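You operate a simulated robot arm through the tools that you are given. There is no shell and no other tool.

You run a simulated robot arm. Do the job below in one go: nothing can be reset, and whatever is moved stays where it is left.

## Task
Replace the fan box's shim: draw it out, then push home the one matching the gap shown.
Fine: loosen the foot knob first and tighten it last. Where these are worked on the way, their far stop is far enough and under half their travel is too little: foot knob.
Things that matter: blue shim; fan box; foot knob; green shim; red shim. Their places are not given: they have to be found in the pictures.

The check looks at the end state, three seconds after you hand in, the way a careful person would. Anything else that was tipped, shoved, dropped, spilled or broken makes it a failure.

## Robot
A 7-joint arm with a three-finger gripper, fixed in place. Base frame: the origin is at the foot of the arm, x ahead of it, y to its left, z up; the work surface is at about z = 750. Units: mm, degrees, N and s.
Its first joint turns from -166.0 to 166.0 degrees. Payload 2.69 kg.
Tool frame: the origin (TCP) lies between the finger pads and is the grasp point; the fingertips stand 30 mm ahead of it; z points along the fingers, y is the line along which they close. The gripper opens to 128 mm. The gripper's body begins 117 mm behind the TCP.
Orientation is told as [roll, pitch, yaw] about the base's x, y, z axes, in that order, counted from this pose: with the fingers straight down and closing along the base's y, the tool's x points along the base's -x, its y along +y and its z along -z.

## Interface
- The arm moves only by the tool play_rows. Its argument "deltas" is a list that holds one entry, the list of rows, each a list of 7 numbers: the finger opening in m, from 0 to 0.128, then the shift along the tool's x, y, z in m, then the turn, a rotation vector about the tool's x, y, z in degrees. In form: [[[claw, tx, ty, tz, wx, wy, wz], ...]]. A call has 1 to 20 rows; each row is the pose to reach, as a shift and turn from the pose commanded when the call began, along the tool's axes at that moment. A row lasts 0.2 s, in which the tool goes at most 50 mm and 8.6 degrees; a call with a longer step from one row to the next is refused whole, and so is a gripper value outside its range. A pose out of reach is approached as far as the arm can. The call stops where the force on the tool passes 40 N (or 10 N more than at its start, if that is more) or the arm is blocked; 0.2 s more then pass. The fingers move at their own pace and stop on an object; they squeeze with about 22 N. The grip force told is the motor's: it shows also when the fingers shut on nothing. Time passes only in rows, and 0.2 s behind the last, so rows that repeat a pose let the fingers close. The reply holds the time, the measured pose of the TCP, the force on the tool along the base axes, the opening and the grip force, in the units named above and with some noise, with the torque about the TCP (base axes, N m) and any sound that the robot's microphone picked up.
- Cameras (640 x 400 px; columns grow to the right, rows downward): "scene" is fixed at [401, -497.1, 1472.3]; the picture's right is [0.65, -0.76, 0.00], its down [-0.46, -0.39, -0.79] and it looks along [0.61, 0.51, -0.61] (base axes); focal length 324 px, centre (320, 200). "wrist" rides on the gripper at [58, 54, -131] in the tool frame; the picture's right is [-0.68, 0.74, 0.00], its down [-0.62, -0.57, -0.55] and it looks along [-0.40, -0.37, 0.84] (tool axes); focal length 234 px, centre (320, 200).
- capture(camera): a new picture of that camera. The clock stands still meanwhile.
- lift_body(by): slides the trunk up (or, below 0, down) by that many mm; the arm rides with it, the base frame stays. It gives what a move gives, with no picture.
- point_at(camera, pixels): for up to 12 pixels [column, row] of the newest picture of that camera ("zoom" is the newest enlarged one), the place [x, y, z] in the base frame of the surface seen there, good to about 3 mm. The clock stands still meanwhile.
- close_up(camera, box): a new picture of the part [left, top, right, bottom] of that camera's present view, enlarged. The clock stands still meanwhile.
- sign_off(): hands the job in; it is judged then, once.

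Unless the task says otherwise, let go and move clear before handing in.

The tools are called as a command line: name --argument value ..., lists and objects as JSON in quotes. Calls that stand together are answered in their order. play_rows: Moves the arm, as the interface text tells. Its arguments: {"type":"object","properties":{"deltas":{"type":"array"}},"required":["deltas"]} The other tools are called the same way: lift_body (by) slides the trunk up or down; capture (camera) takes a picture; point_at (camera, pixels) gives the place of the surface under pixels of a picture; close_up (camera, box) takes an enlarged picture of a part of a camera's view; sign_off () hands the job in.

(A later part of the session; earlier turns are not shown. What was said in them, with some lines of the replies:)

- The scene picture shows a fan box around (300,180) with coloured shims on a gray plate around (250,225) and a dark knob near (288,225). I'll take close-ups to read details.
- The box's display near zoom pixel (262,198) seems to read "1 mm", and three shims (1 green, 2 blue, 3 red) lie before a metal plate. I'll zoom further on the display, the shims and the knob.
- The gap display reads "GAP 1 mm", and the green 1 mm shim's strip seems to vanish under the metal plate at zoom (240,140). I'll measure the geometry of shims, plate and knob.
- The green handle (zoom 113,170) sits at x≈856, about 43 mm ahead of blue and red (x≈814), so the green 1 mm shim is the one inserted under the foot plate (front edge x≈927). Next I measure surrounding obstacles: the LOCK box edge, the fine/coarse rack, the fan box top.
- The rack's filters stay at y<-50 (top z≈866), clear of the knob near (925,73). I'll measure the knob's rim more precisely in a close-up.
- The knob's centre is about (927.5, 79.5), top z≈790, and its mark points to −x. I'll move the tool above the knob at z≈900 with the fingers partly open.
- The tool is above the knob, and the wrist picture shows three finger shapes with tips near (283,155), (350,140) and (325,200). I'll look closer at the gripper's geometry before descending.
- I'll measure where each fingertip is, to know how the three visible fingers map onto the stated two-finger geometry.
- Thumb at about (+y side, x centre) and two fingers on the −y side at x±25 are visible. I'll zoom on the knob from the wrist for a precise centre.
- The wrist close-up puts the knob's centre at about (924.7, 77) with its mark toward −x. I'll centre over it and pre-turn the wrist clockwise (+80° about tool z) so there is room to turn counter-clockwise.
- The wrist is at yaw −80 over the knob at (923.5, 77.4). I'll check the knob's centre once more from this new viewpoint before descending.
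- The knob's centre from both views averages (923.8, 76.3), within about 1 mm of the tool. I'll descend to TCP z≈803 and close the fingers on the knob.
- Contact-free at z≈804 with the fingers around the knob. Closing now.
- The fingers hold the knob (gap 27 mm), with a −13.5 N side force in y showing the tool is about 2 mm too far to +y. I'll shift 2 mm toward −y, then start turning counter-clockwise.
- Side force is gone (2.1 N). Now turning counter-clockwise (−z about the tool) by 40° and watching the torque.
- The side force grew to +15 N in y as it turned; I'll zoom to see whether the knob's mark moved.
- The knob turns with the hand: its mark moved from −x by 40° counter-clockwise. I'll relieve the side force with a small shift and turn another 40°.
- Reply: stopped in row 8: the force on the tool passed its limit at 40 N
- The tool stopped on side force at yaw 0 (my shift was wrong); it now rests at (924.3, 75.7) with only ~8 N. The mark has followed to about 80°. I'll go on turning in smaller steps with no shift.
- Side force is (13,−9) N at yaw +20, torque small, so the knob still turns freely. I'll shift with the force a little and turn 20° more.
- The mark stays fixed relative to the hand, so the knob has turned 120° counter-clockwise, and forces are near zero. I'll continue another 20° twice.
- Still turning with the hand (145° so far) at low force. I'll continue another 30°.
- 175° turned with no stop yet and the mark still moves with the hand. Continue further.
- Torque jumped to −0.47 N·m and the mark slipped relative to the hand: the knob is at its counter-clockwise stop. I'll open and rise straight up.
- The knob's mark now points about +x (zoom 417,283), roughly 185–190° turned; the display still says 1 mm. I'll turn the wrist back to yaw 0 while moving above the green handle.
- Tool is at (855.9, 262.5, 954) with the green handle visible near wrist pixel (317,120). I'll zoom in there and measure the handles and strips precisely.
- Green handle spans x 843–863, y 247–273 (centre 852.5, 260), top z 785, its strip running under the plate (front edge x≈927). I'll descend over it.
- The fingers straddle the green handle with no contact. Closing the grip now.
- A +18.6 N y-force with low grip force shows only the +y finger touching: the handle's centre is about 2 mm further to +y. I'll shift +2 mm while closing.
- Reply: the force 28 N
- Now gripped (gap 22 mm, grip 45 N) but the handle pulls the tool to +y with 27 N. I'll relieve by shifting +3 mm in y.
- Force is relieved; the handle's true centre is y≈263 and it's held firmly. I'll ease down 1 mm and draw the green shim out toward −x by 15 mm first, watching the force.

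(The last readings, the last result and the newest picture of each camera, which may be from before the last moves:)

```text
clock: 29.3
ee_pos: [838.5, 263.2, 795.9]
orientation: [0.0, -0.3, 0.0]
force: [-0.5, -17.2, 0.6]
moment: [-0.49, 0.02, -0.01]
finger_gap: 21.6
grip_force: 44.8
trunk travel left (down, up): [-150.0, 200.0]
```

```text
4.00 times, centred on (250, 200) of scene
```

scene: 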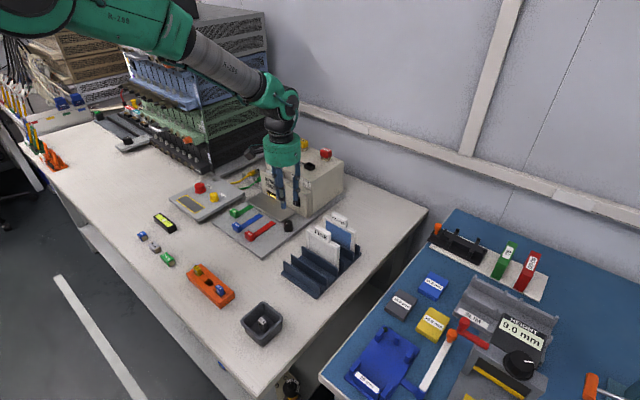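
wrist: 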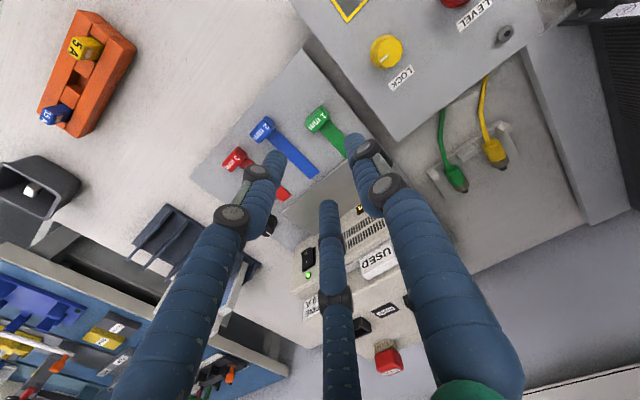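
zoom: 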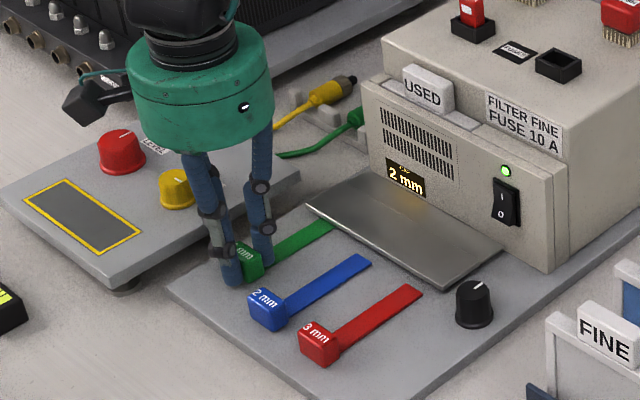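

The display changed to "2 mm" once the shim moved, so blue looks like the match. I'll ease y by −2 mm and draw the green a further 30 mm.

play_rows --deltas '[[[0.01, 0, -0.0018, 0, 0, 0, 0], [0.01, 0.005, -0.0018, 0, 0, 0, 0], [0.01, 0.01, -0.0018, 0, 0, 0, 0], [0.01, 0.015, -0.0018, 0, 0, 0, 0], [0.01, 0.02, -0.0018, 0, 0, 0, 0], [0.01, 0.025, -0.0018, 0, 0, 0, 0], [0.01, 0.03, -0.0018, 0, 0, 0, 0]]]'

close_up --camera "scene" --box '[200, 150, 300, 250]'

```text
clock: 30.9
ee_pos: [812.2, 263.9, 797.6]
orientation: [-0.1, -0.5, 0.0]
force: [28.7, 14.1, -10.4]
moment: [0.44, -0.76, 0.21]
finger_gap: 21.7
grip_force: 45.2
trunk travel left (down, up): [-150.0, 200.0]
```

```text
4.00 times, centred on (250, 200) of scene
```

zoom: 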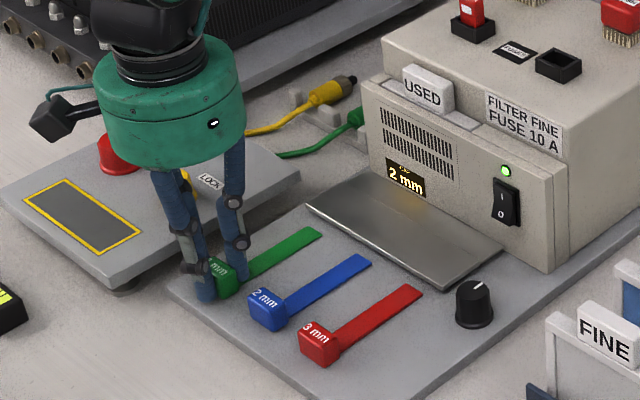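

Green is now fully out in line with the others (handle x≈812); +28.7 N in x shows its outward stop. Display says "2 mm". I'll relieve the pull slightly, open, and rise.

play_rows --deltas '[[[0.01, -0.0015, 0.0015, 0, 0, 0, 0], [0.01, -0.0025, 0.0015, 0, 0, 0, 0], [0.03, -0.0025, 0.0015, 0, 0, 0, 0], [0.045, -0.0025, 0.0015, 0, 0, 0, 0], [0.045, -0.0025, 0.0015, 0, 0, 0, 0], [0.045, -0.0025, 0.0015, -0.01, 0, 0, 0], [0.045, -0.0025, 0.0015, -0.03, 0, 0, 0], [0.045, -0.0025, 0.0015, -0.07, 0, 0, 0], [0.045, -0.0025, 0.0015, -0.1, 0, 0, 0]]]'

close_up --camera "scene" --box '[220, 155, 320, 245]'

close_up --camera "scene" --box '[255, 170, 295, 205]'

```text
clock: 32.9
ee_pos: [810.9, 262.9, 896.4]
orientation: [-0.2, -0.1, -0.1]
force: [0.6, -0.5, 0.1]
moment: [-0.02, -0.04, 0.0]
finger_gap: 44.9
grip_force: 0.0
trunk travel left (down, up): [-150.0, 200.0]
```

```text
4.44 times, centred on (270, 200) of scene
```

zoom: 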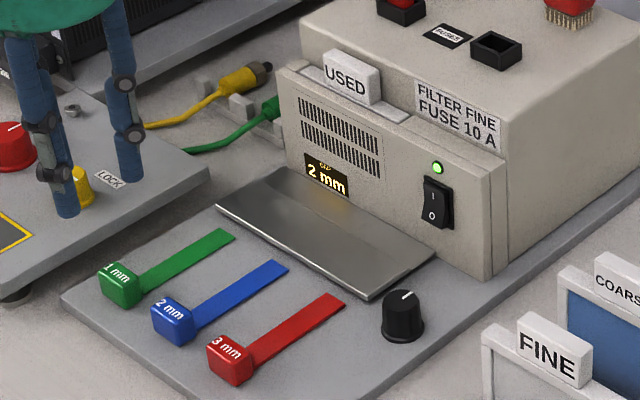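

```text
11.43 times, centred on (275, 188) of scene
```

zoom: 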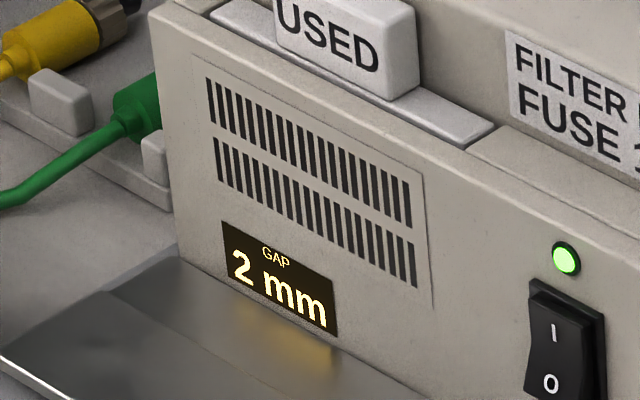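

The display clearly reads GAP 2 mm, so the blue shim is the right one; green is fully out. I'll move over the blue handle at about (812.5, 201.5) and descend.

play_rows --deltas '[[[0.045, 0, -0.02, 0, 0, 0, 0], [0.045, -0.001, -0.04, 0, 0, 0, 0], [0.045, -0.0015, -0.0614, 0, 0, 0, 0], [0.045, -0.0015, -0.0614, 0.03, 0, 0, 0], [0.045, -0.0015, -0.0614, 0.06, 0, 0, 0], [0.045, -0.0015, -0.0614, 0.08, 0, 0, 0], [0.045, -0.0015, -0.0614, 0.092, 0, 0, 0], [0.045, -0.0015, -0.0614, 0.099, 0, 0, 0], [0.045, -0.0015, -0.0614, 0.099, 0, 0, 0]]]'

close_up --camera "wrist" --box '[270, 110, 370, 220]'

close_up --camera "scene" --box '[200, 150, 300, 250]'

```text
clock: 34.9
ee_pos: [812.8, 202.4, 796.1]
orientation: [0.0, -0.2, 0.0]
force: [-0.1, -0.1, 0.6]
moment: [-0.02, 0.0, -0.02]
finger_gap: 45.4
grip_force: 0.0
trunk travel left (down, up): [-150.0, 200.0]
```

```text
3.64 times, centred on (320, 165) of wrist
```

zoom: 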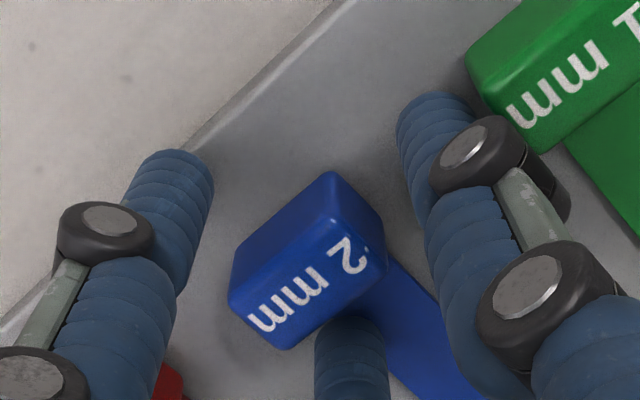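

```text
4.00 times, centred on (250, 200) of scene
```

zoom: 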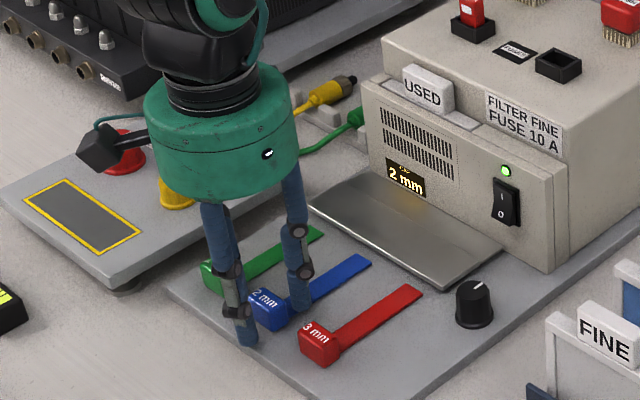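

The blue handle sits ~1.5–2 mm toward −y of the tool centre. I'll shift −1.5 mm in y and close.

play_rows --deltas '[[[0.045, 0, -0.0015, 0, 0, 0, 0], [0.035, 0, -0.0015, 0, 0, 0, 0], [0.028, 0, -0.0015, 0, 0, 0, 0], [0.02, 0, -0.0015, 0, 0, 0, 0], [0.01, 0, -0.0015, 0, 0, 0, 0], [0.01, 0, -0.0015, 0, 0, 0, 0]]]'

close_up --camera "scene" --box '[200, 150, 300, 250]'

```text
clock: 36.3
ee_pos: [814.4, 201.9, 797.3]
orientation: [0.0, -0.1, -0.1]
force: [10.2, 1.2, -1.0]
moment: [0.1, -0.24, 0.11]
finger_gap: 21.6
grip_force: 45.5
trunk travel left (down, up): [-150.0, 200.0]
```

```text
4.00 times, centred on (250, 200) of scene
```

zoom: 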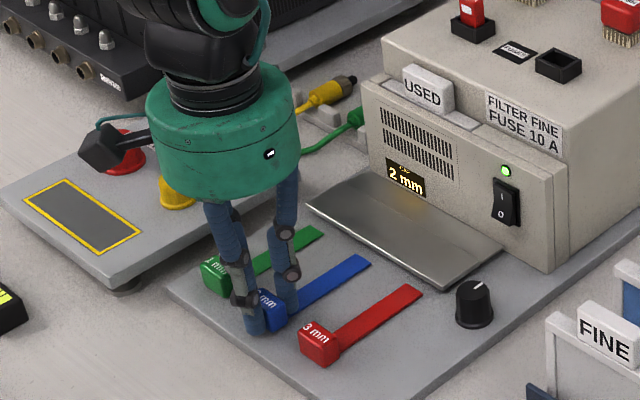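

Blue is gripped well (gap 21.6 mm, 1 N sideways). I'll push it toward +x, 20 mm first.

play_rows --deltas '[[[0.01, -0.004, 0, 0, 0, 0, 0], [0.01, -0.008, 0, 0, 0, 0, 0], [0.01, -0.012, 0, 0, 0, 0, 0], [0.01, -0.016, 0, 0, 0, 0, 0], [0.01, -0.02, 0, 0, 0, 0, 0]]]'

close_up --camera "scene" --box '[200, 150, 300, 250]'

```text
clock: 37.5
ee_pos: [832.5, 201.4, 796.6]
orientation: [-0.1, -0.2, 0.0]
force: [-0.1, 10.6, 4.6]
moment: [0.44, 0.09, -0.01]
finger_gap: 21.6
grip_force: 44.9
trunk travel left (down, up): [-150.0, 200.0]
```

```text
4.00 times, centred on (250, 200) of scene
```

zoom: 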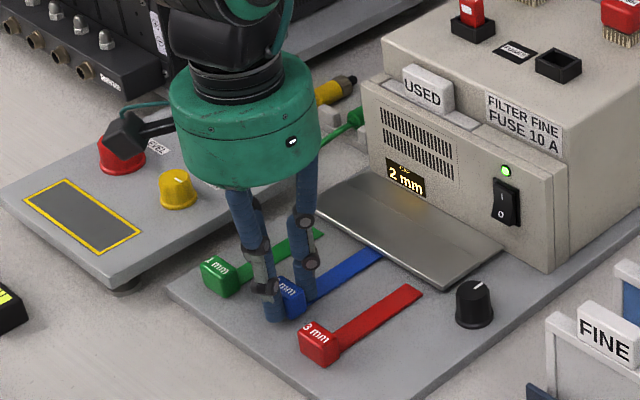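

Blue slides freely at x≈832.5. I'll push on to its inner stop, expected near x≈854, with a small +y relief.

play_rows --deltas '[[[0.01, -0.004, 0.001, 0, 0, 0, 0], [0.01, -0.008, 0.001, 0, 0, 0, 0], [0.01, -0.012, 0.001, 0, 0, 0, 0], [0.01, -0.016, 0.001, 0, 0, 0, 0], [0.01, -0.019, 0.001, 0, 0, 0, 0], [0.01, -0.022, 0.001, 0, 0, 0, 0], [0.01, -0.024, 0.001, 0, 0, 0, 0], [0.01, -0.025, 0.001, 0, 0, 0, 0]]]'

close_up --camera "scene" --box '[200, 150, 300, 250]'

```text
clock: 39.3
ee_pos: [856.0, 200.4, 797.6]
orientation: [0.0, 0.0, 0.1]
force: [-18.7, -5.3, 7.9]
moment: [-0.24, 0.62, -0.11]
finger_gap: 21.5
grip_force: 45.6
trunk travel left (down, up): [-150.0, 200.0]
```

```text
4.00 times, centred on (250, 200) of scene
```

zoom: 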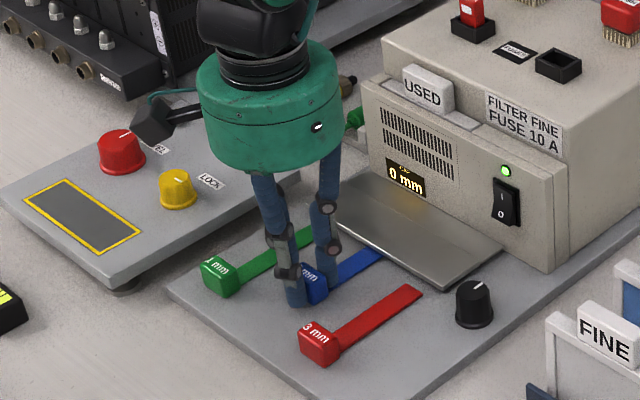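

The display now reads "0 mm" with blue against its inner stop (x≈856, −18.7 N), so the gap is filled. I'll relieve slightly, open and rise.

play_rows --deltas '[[[0.01, 0.001, -0.0006, 0, 0, 0, 0], [0.01, 0.001, -0.0006, 0, 0, 0, 0], [0.03, 0.001, -0.0006, 0, 0, 0, 0], [0.044, 0.001, -0.0006, 0, 0, 0, 0], [0.044, 0.001, -0.0006, 0, 0, 0, 0], [0.044, 0.001, -0.0006, -0.01, 0, 0, 0], [0.044, 0.001, -0.0006, -0.03, 0, 0, 0], [0.044, 0.001, -0.0006, -0.07, 0, 0, 0], [0.044, 0.001, -0.0006, -0.11, 0, 0, 0], [0.044, 0.001, -0.0006, -0.15, 0, 0, 0]]]'

close_up --camera "scene" --box '[220, 155, 320, 245]'

```text
clock: 41.5
ee_pos: [855.5, 201.9, 947.5]
orientation: [0.0, -0.1, -0.1]
force: [0.5, 0.7, -0.5]
moment: [0.01, 0.01, 0.0]
finger_gap: 44.0
grip_force: 0.0
trunk travel left (down, up): [-150.0, 200.0]
```

```text
4.44 times, centred on (270, 200) of scene
```

zoom: 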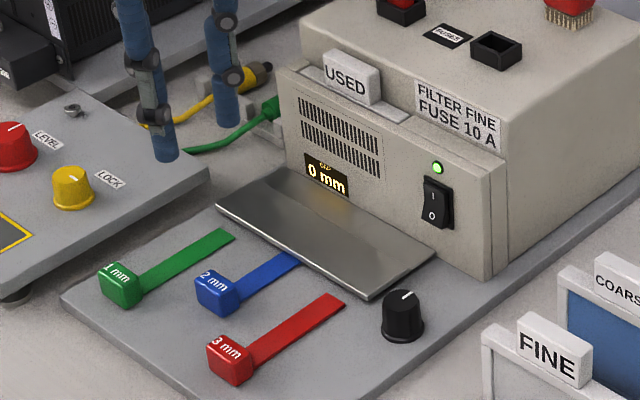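

Blue is home, display 0 mm. Now back over the knob at (924.5, 76.3), turning the wrist to yaw +137 so I can tighten clockwise over the full range.

play_rows --deltas '[[[0.044, -0.0041, -0.0074, 0, 0, 0, -8.06], [0.044, -0.0081, -0.0148, 0, 0, 0, -16.1], [0.044, -0.0122, -0.0222, 0, 0, 0, -24.2], [0.044, -0.0162, -0.0296, 0, 0, 0, -32.2], [0.044, -0.0203, -0.037, 0, 0, 0, -40.3], [0.044, -0.0243, -0.0444, 0, 0, 0, -48.4], [0.044, -0.0284, -0.0517, 0, 0, 0, -56.4], [0.044, -0.0324, -0.0591, 0, 0, 0, -64.5], [0.044, -0.0365, -0.0665, 0, 0, 0, -72.5], [0.044, -0.0405, -0.0739, 0, 0, 0, -80.6], [0.044, -0.0446, -0.0813, 0, 0, 0, -88.6], [0.044, -0.0486, -0.0887, 0, 0, 0, -96.7], [0.044, -0.0527, -0.0961, 0, 0, 0, -104.8], [0.044, -0.0567, -0.1035, 0, 0, 0, -112.8], [0.044, -0.0608, -0.1108, 0, 0, 0, -120.9], [0.044, -0.0648, -0.1182, 0, 0, 0, -128.9], [0.044, -0.0688, -0.1256, 0, 0, 0, -137.0], [0.044, -0.0688, -0.1256, 0, 0, 0, -137.0]]]'

capture --camera "wrist"

```text
clock: 45.3
ee_pos: [924.6, 75.2, 947.5]
orientation: [-0.1, 0.2, 137.0]
force: [0.2, 0.2, 0.0]
moment: [0.04, -0.03, 0.0]
finger_gap: 44.3
grip_force: 0.2
trunk travel left (down, up): [-150.0, 200.0]
```

```text
taken
```

wrist: 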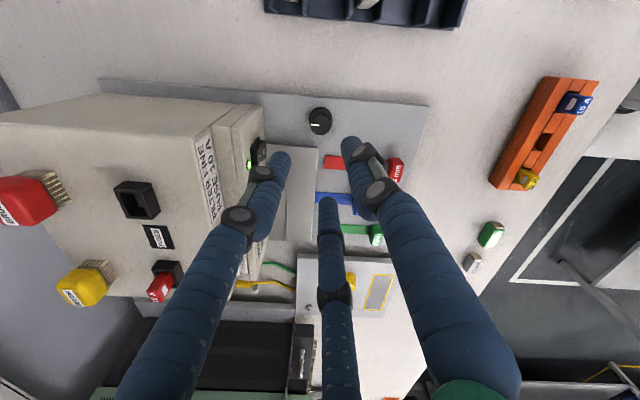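

The tool is over the knob at (924.6, 75.2) with yaw 137. I'll descend to z≈803 and close.

play_rows --deltas '[[[0.044, -0.0004, -0.0004, 0.04, 0, 0, 0], [0.044, -0.0004, -0.0004, 0.08, 0, 0, 0], [0.044, -0.0004, -0.0004, 0.11, 0, 0, 0], [0.044, -0.0004, -0.0004, 0.13, 0, 0, 0], [0.044, -0.0004, -0.0004, 0.14, 0, 0, 0], [0.044, -0.0004, -0.0004, 0.1445, 0, 0, 0], [0.044, -0.0004, -0.0004, 0.1445, 0, 0, 0], [0.034, -0.0004, -0.0004, 0.1445, 0, 0, 0], [0.028, -0.0004, -0.0004, 0.1445, 0, 0, 0], [0.02, -0.0004, -0.0004, 0.1445, 0, 0, 0], [0.01, -0.0004, -0.0004, 0.1445, 0, 0, 0], [0.01, -0.0004, -0.0004, 0.1445, 0, 0, 0]]]'

close_up --camera "wrist" --box '[280, 120, 360, 220]'

```text
clock: 47.9
ee_pos: [925.3, 77.0, 801.4]
orientation: [0.0, 0.1, 137.0]
force: [-6.3, 10.5, -0.4]
moment: [0.36, 0.24, 0.02]
finger_gap: 27.1
grip_force: 45.0
trunk travel left (down, up): [-150.0, 200.0]
```

```text
4.00 times, centred on (320, 170) of wrist
```

zoom: 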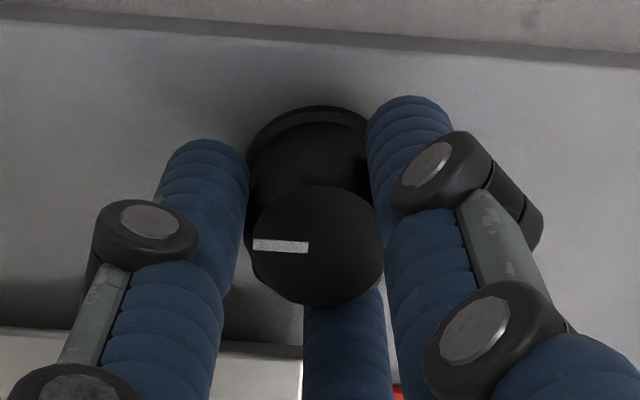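

Knob gripped (gap 27.1 mm), side force (−6, 10) N; I'll shift slightly with the force and begin turning clockwise (+z about the tool).

play_rows --deltas '[[[0.01, -0.0011, -0.0004, 0, 0, 0, 0], [0.01, -0.0011, -0.0004, 0, 0, 0, 6], [0.01, -0.0011, -0.0004, 0, 0, 0, 12], [0.01, -0.0011, -0.0004, 0, 0, 0, 18], [0.01, -0.0011, -0.0004, 0, 0, 0, 24], [0.01, -0.0011, -0.0004, 0, 0, 0, 30], [0.01, -0.0011, -0.0004, 0, 0, 0, 36]]]'

close_up --camera "wrist" --box '[280, 120, 360, 220]'

```text
clock: 49.5
ee_pos: [924.7, 77.3, 802.7]
orientation: [-0.2, 0.1, 100.9]
force: [-8.9, -10.2, -2.5]
moment: [-0.3, 0.3, -0.02]
finger_gap: 26.8
grip_force: 44.8
trunk travel left (down, up): [-150.0, 200.0]
```

```text
4.00 times, centred on (320, 170) of wrist
```

zoom: 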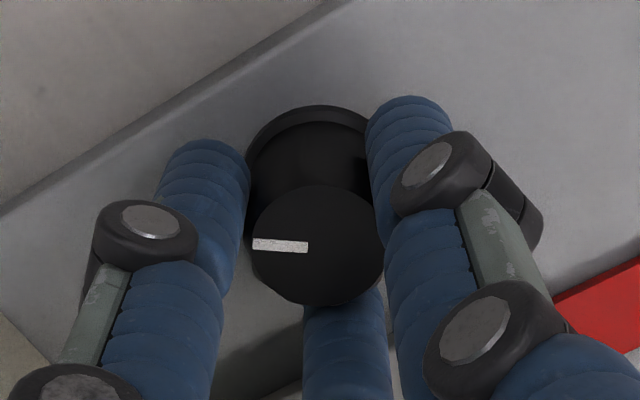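

The knob follows (mark fixed at zoom 280,245). I'll ease the side force (−9,−10) and turn 36° more.

play_rows --deltas '[[[0.01, 0.0007, 0.0009, 0, 0, 0, 0], [0.01, 0.0007, 0.0009, 0, 0, 0, 6], [0.01, 0.0007, 0.0009, 0, 0, 0, 12], [0.01, 0.0007, 0.0009, 0, 0, 0, 18], [0.01, 0.0007, 0.0009, 0, 0, 0, 24], [0.01, 0.0007, 0.0009, 0, 0, 0, 30], [0.01, 0.0007, 0.0009, 0, 0, 0, 36]]]'

```text
clock: 51.1
ee_pos: [923.3, 77.3, 803.8]
orientation: [-0.3, -0.1, 64.9]
force: [0.7, 0.1, -4.6]
moment: [0.0, -0.03, -0.03]
finger_gap: 27.1
grip_force: 45.1
trunk travel left (down, up): [-150.0, 200.0]
```

Forces are near zero at yaw 65 (72° turned). Continue clockwise.

play_rows --deltas '[[[0.01, 0, 0, 0, 0, 0, 6], [0.01, 0, 0, 0, 0, 0, 12], [0.01, 0, 0, 0, 0, 0, 18], [0.01, 0, 0, 0, 0, 0, 24], [0.01, 0, 0, 0, 0, 0, 30], [0.01, 0, 0, 0, 0, 0, 36]]]'

close_up --camera "wrist" --box '[280, 120, 360, 220]'

```text
clock: 52.5
ee_pos: [925.8, 76.6, 803.1]
orientation: [-0.1, -0.1, 29.0]
force: [0.6, 0.7, -2.8]
moment: [-0.08, 0.04, 0.0]
finger_gap: 27.2
grip_force: 44.8
trunk travel left (down, up): [-150.0, 200.0]
```

```text
4.00 times, centred on (320, 170) of wrist
```

zoom: 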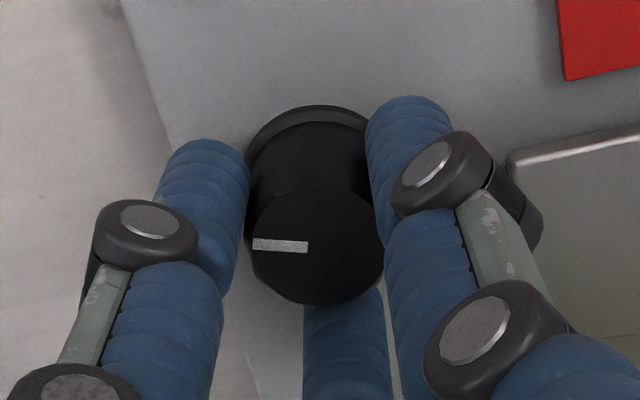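

108° turned with the knob still following and no force. Continue.

play_rows --deltas '[[[0.01, 0, 0, 0, 0, 0, 6], [0.01, 0, 0, 0, 0, 0, 12], [0.01, 0, 0, 0, 0, 0, 18], [0.01, 0, 0, 0, 0, 0, 24], [0.01, 0, 0, 0, 0, 0, 30], [0.01, 0, 0, 0, 0, 0, 36]]]'

close_up --camera "wrist" --box '[280, 120, 360, 220]'

```text
clock: 53.9
ee_pos: [923.2, 77.4, 802.4]
orientation: [0.0, -0.2, -7.0]
force: [6.4, 1.7, -5.1]
moment: [-0.07, -0.16, 0.03]
finger_gap: 27.1
grip_force: 44.6
trunk travel left (down, up): [-150.0, 200.0]
```

```text
4.00 times, centred on (320, 170) of wrist
```

zoom: 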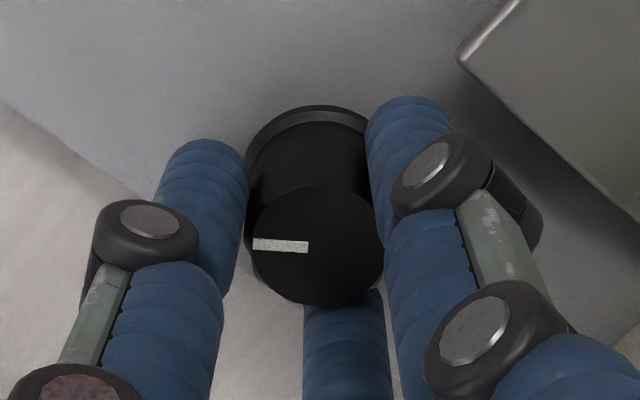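

144° turned. Continue clockwise toward the stop.

play_rows --deltas '[[[0.01, 0, 0, 0, 0, 0, 6], [0.01, 0, 0, 0, 0, 0, 12], [0.01, 0, 0, 0, 0, 0, 18], [0.01, 0, 0, 0, 0, 0, 24], [0.01, 0, 0, 0, 0, 0, 30], [0.01, 0, 0, 0, 0, 0, 36]]]'

close_up --camera "wrist" --box '[280, 120, 360, 220]'

```text
clock: 55.3
ee_pos: [924.4, 77.4, 802.5]
orientation: [0.1, -0.1, -43.2]
force: [2.4, 2.5, -1.1]
moment: [0.05, 0.01, 0.29]
finger_gap: 27.1
grip_force: 44.6
trunk travel left (down, up): [-150.0, 200.0]
```

```text
4.00 times, centred on (320, 170) of wrist
```

zoom: 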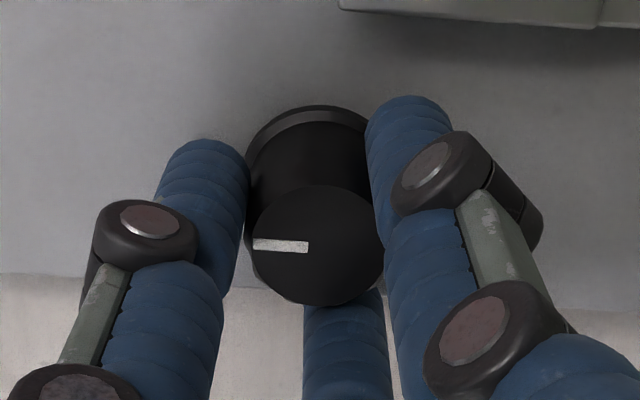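

Torque rises to +0.29 N·m at 180°: the stop is being reached. I'll press about 14° more to make sure it is fully tight.

play_rows --deltas '[[[0.01, 0, 0, 0, 0, 0, 4], [0.01, 0, 0, 0, 0, 0, 8], [0.01, 0, 0, 0, 0, 0, 11], [0.01, 0, 0, 0, 0, 0, 14], [0.01, 0, 0, 0, 0, 0, 14]]]'

close_up --camera "wrist" --box '[280, 120, 360, 220]'

```text
clock: 56.5
ee_pos: [925.6, 77.8, 802.8]
orientation: [0.1, -0.1, -57.1]
force: [6.2, 1.9, -3.1]
moment: [0.04, -0.24, 0.55]
finger_gap: 27.2
grip_force: 44.7
trunk travel left (down, up): [-150.0, 200.0]
```

```text
4.00 times, centred on (320, 170) of wrist
```

zoom: 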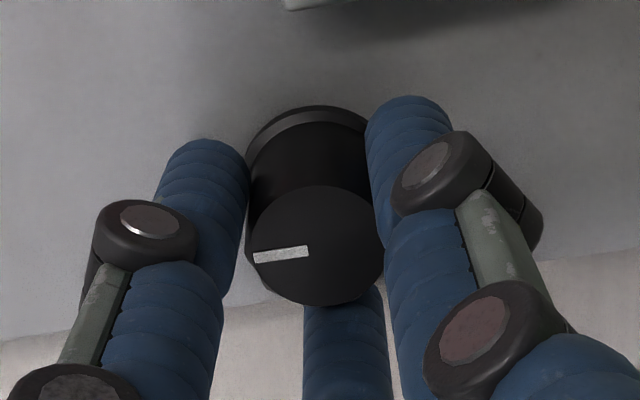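

Torque 0.55 N·m and the mark slipped a few degrees in the hand: the knob is tight at its clockwise stop. I'll open and rise.

play_rows --deltas '[[[0.025, 0, 0, 0, 0, 0, 0], [0.044, 0, 0, 0, 0, 0, 0], [0.044, 0, 0, 0, 0, 0, 0], [0.044, 0, 0, -0.01, 0, 0, 0], [0.044, 0, 0, -0.03, 0, 0, 0], [0.044, 0, 0, -0.07, 0, 0, 0], [0.044, 0, 0, -0.11, 0, 0, 0], [0.044, 0, 0, -0.15, 0, 0, 0], [0.044, 0, 0, -0.19, 0, 0, 0]]]'

close_up --camera "scene" --box '[220, 155, 320, 245]'

close_up --camera "scene" --box '[270, 205, 310, 240]'

```text
clock: 58.5
ee_pos: [923.0, 76.5, 993.1]
orientation: [0.1, -0.2, -57.1]
force: [-0.8, -1.0, -0.1]
moment: [0.06, 0.0, 0.01]
finger_gap: 44.3
grip_force: 0.1
trunk travel left (down, up): [-150.0, 200.0]
```

```text
4.44 times, centred on (270, 200) of scene
```

zoom: 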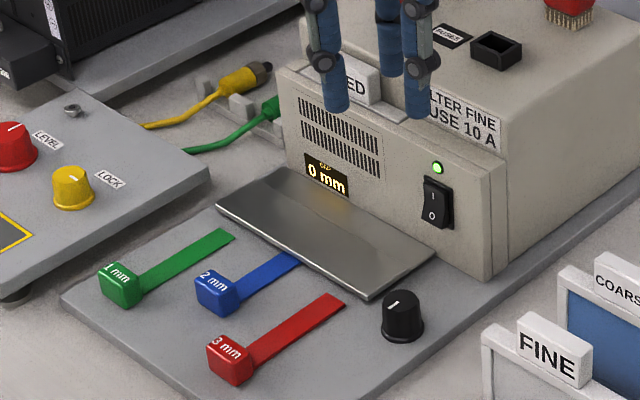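

```text
11.43 times, centred on (290, 222) of scene
```

zoom: 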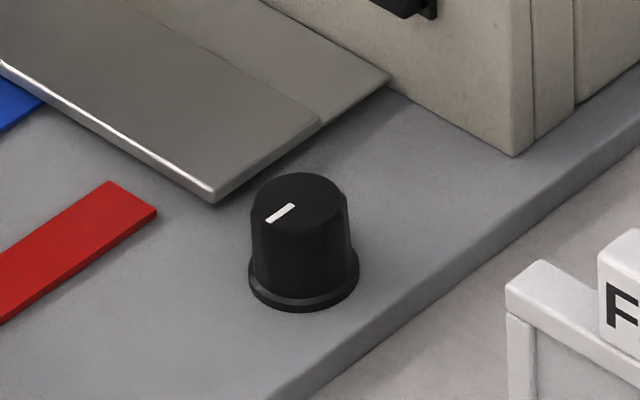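

The knob's mark is back at its original tight position (zoom 280,213), blue is home, green fully out and the display reads 0 mm. I'll move the arm clear and check the whole scene.

play_rows --deltas '[[[0.044, 0.0102, -0.0157, -0.01, 0, 0, -7], [0.044, 0.0204, -0.0315, -0.02, 0, 0, -14], [0.044, 0.0306, -0.0472, -0.03, 0, 0, -21], [0.044, 0.0408, -0.063, -0.04, 0, 0, -28], [0.044, 0.0511, -0.0787, -0.05, 0, 0, -35], [0.044, 0.0613, -0.0945, -0.06, 0, 0, -42], [0.044, 0.0715, -0.1102, -0.07, 0, 0, -49], [0.044, 0.0817, -0.126, -0.08, 0, 0, -57], [0.044, 0.1, -0.15, -0.1, 0, 0, -57], [0.044, 0.1, -0.15, -0.1, 0, 0, -57]]]'

capture --camera "scene"

close_up --camera "scene" --box '[220, 155, 320, 245]'

capture --camera "wrist"

```text
clock: 60.7
ee_pos: [742.7, 78.5, 1093.3]
orientation: [0.0, -0.2, 0.0]
force: [-0.3, 0.1, 1.4]
moment: [0.02, -0.07, 0.0]
finger_gap: 44.1
grip_force: 0.1
trunk travel left (down, up): [-150.0, 200.0]
```

```text
taken
```

scene: 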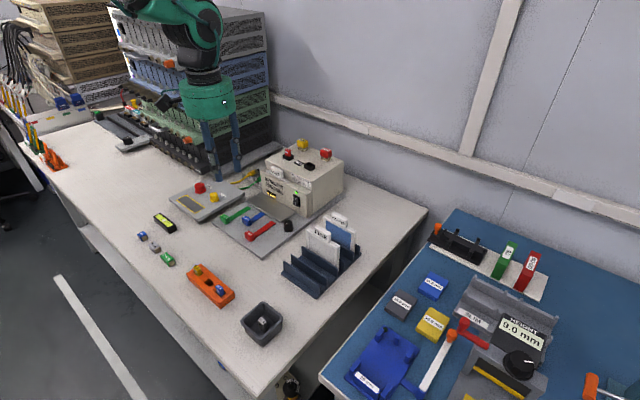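

```text
4.44 times, centred on (270, 200) of scene
```

zoom: 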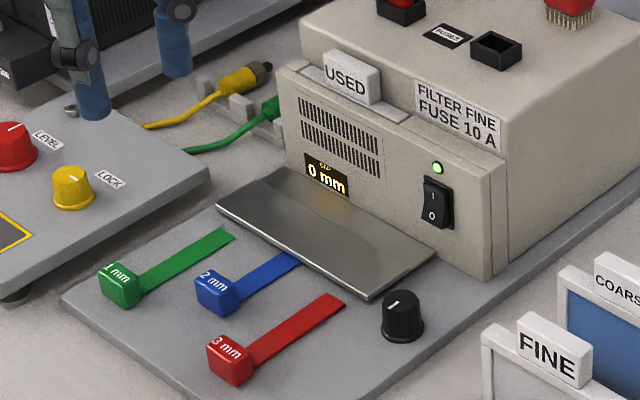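

```text
taken
```

wrist: 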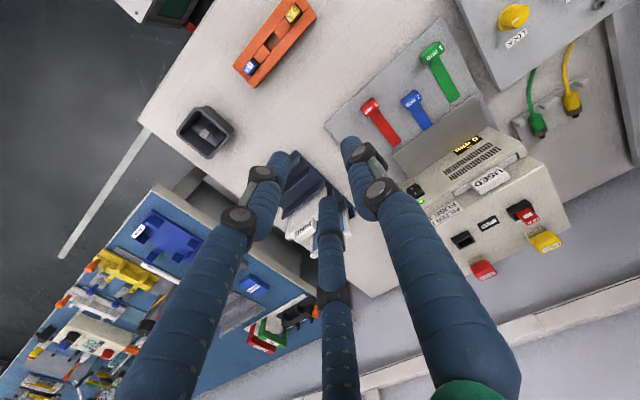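

The scene shows blue inserted, green and red out, knob tight, display "0 mm", and everything else undisturbed. I'll check the blue handle's position against green's earlier home position (x≈856) before handing in.

point_at --camera "zoom" --pixels '[[212, 282], [116, 272], [228, 350]]'

```text
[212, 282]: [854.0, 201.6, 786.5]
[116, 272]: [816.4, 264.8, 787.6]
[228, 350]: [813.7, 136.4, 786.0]
```

The blue handle is at x≈854 (home), while green (816) and red (814) are out; the arm is clear and the gripper is empty. Handing in.

sign_off

```text
The job is handed in.
```

The fan box's shim is replaced: the 1 mm green shim is out and the 2 mm blue shim is pushed home. I've handed the job in, and no verdict has come back yet.

- **Loosening:** I turned the foot knob counter-clockwise until it hit its stop, about 180°.
- **Green shim:** I drew it out to its outer stop. The display had read 1 mm with it in and changed to 2 mm once it moved, so blue was the match.
- **Blue shim:** I pushed it in to its inner stop, and the display went to 0 mm.
- **Tightening:** I turned the foot knob clockwise to its stop, and its mark is back where it started.

The last pictures show blue home, green and red out, and nothing else visibly disturbed. The gripper is empty and clear of the work.
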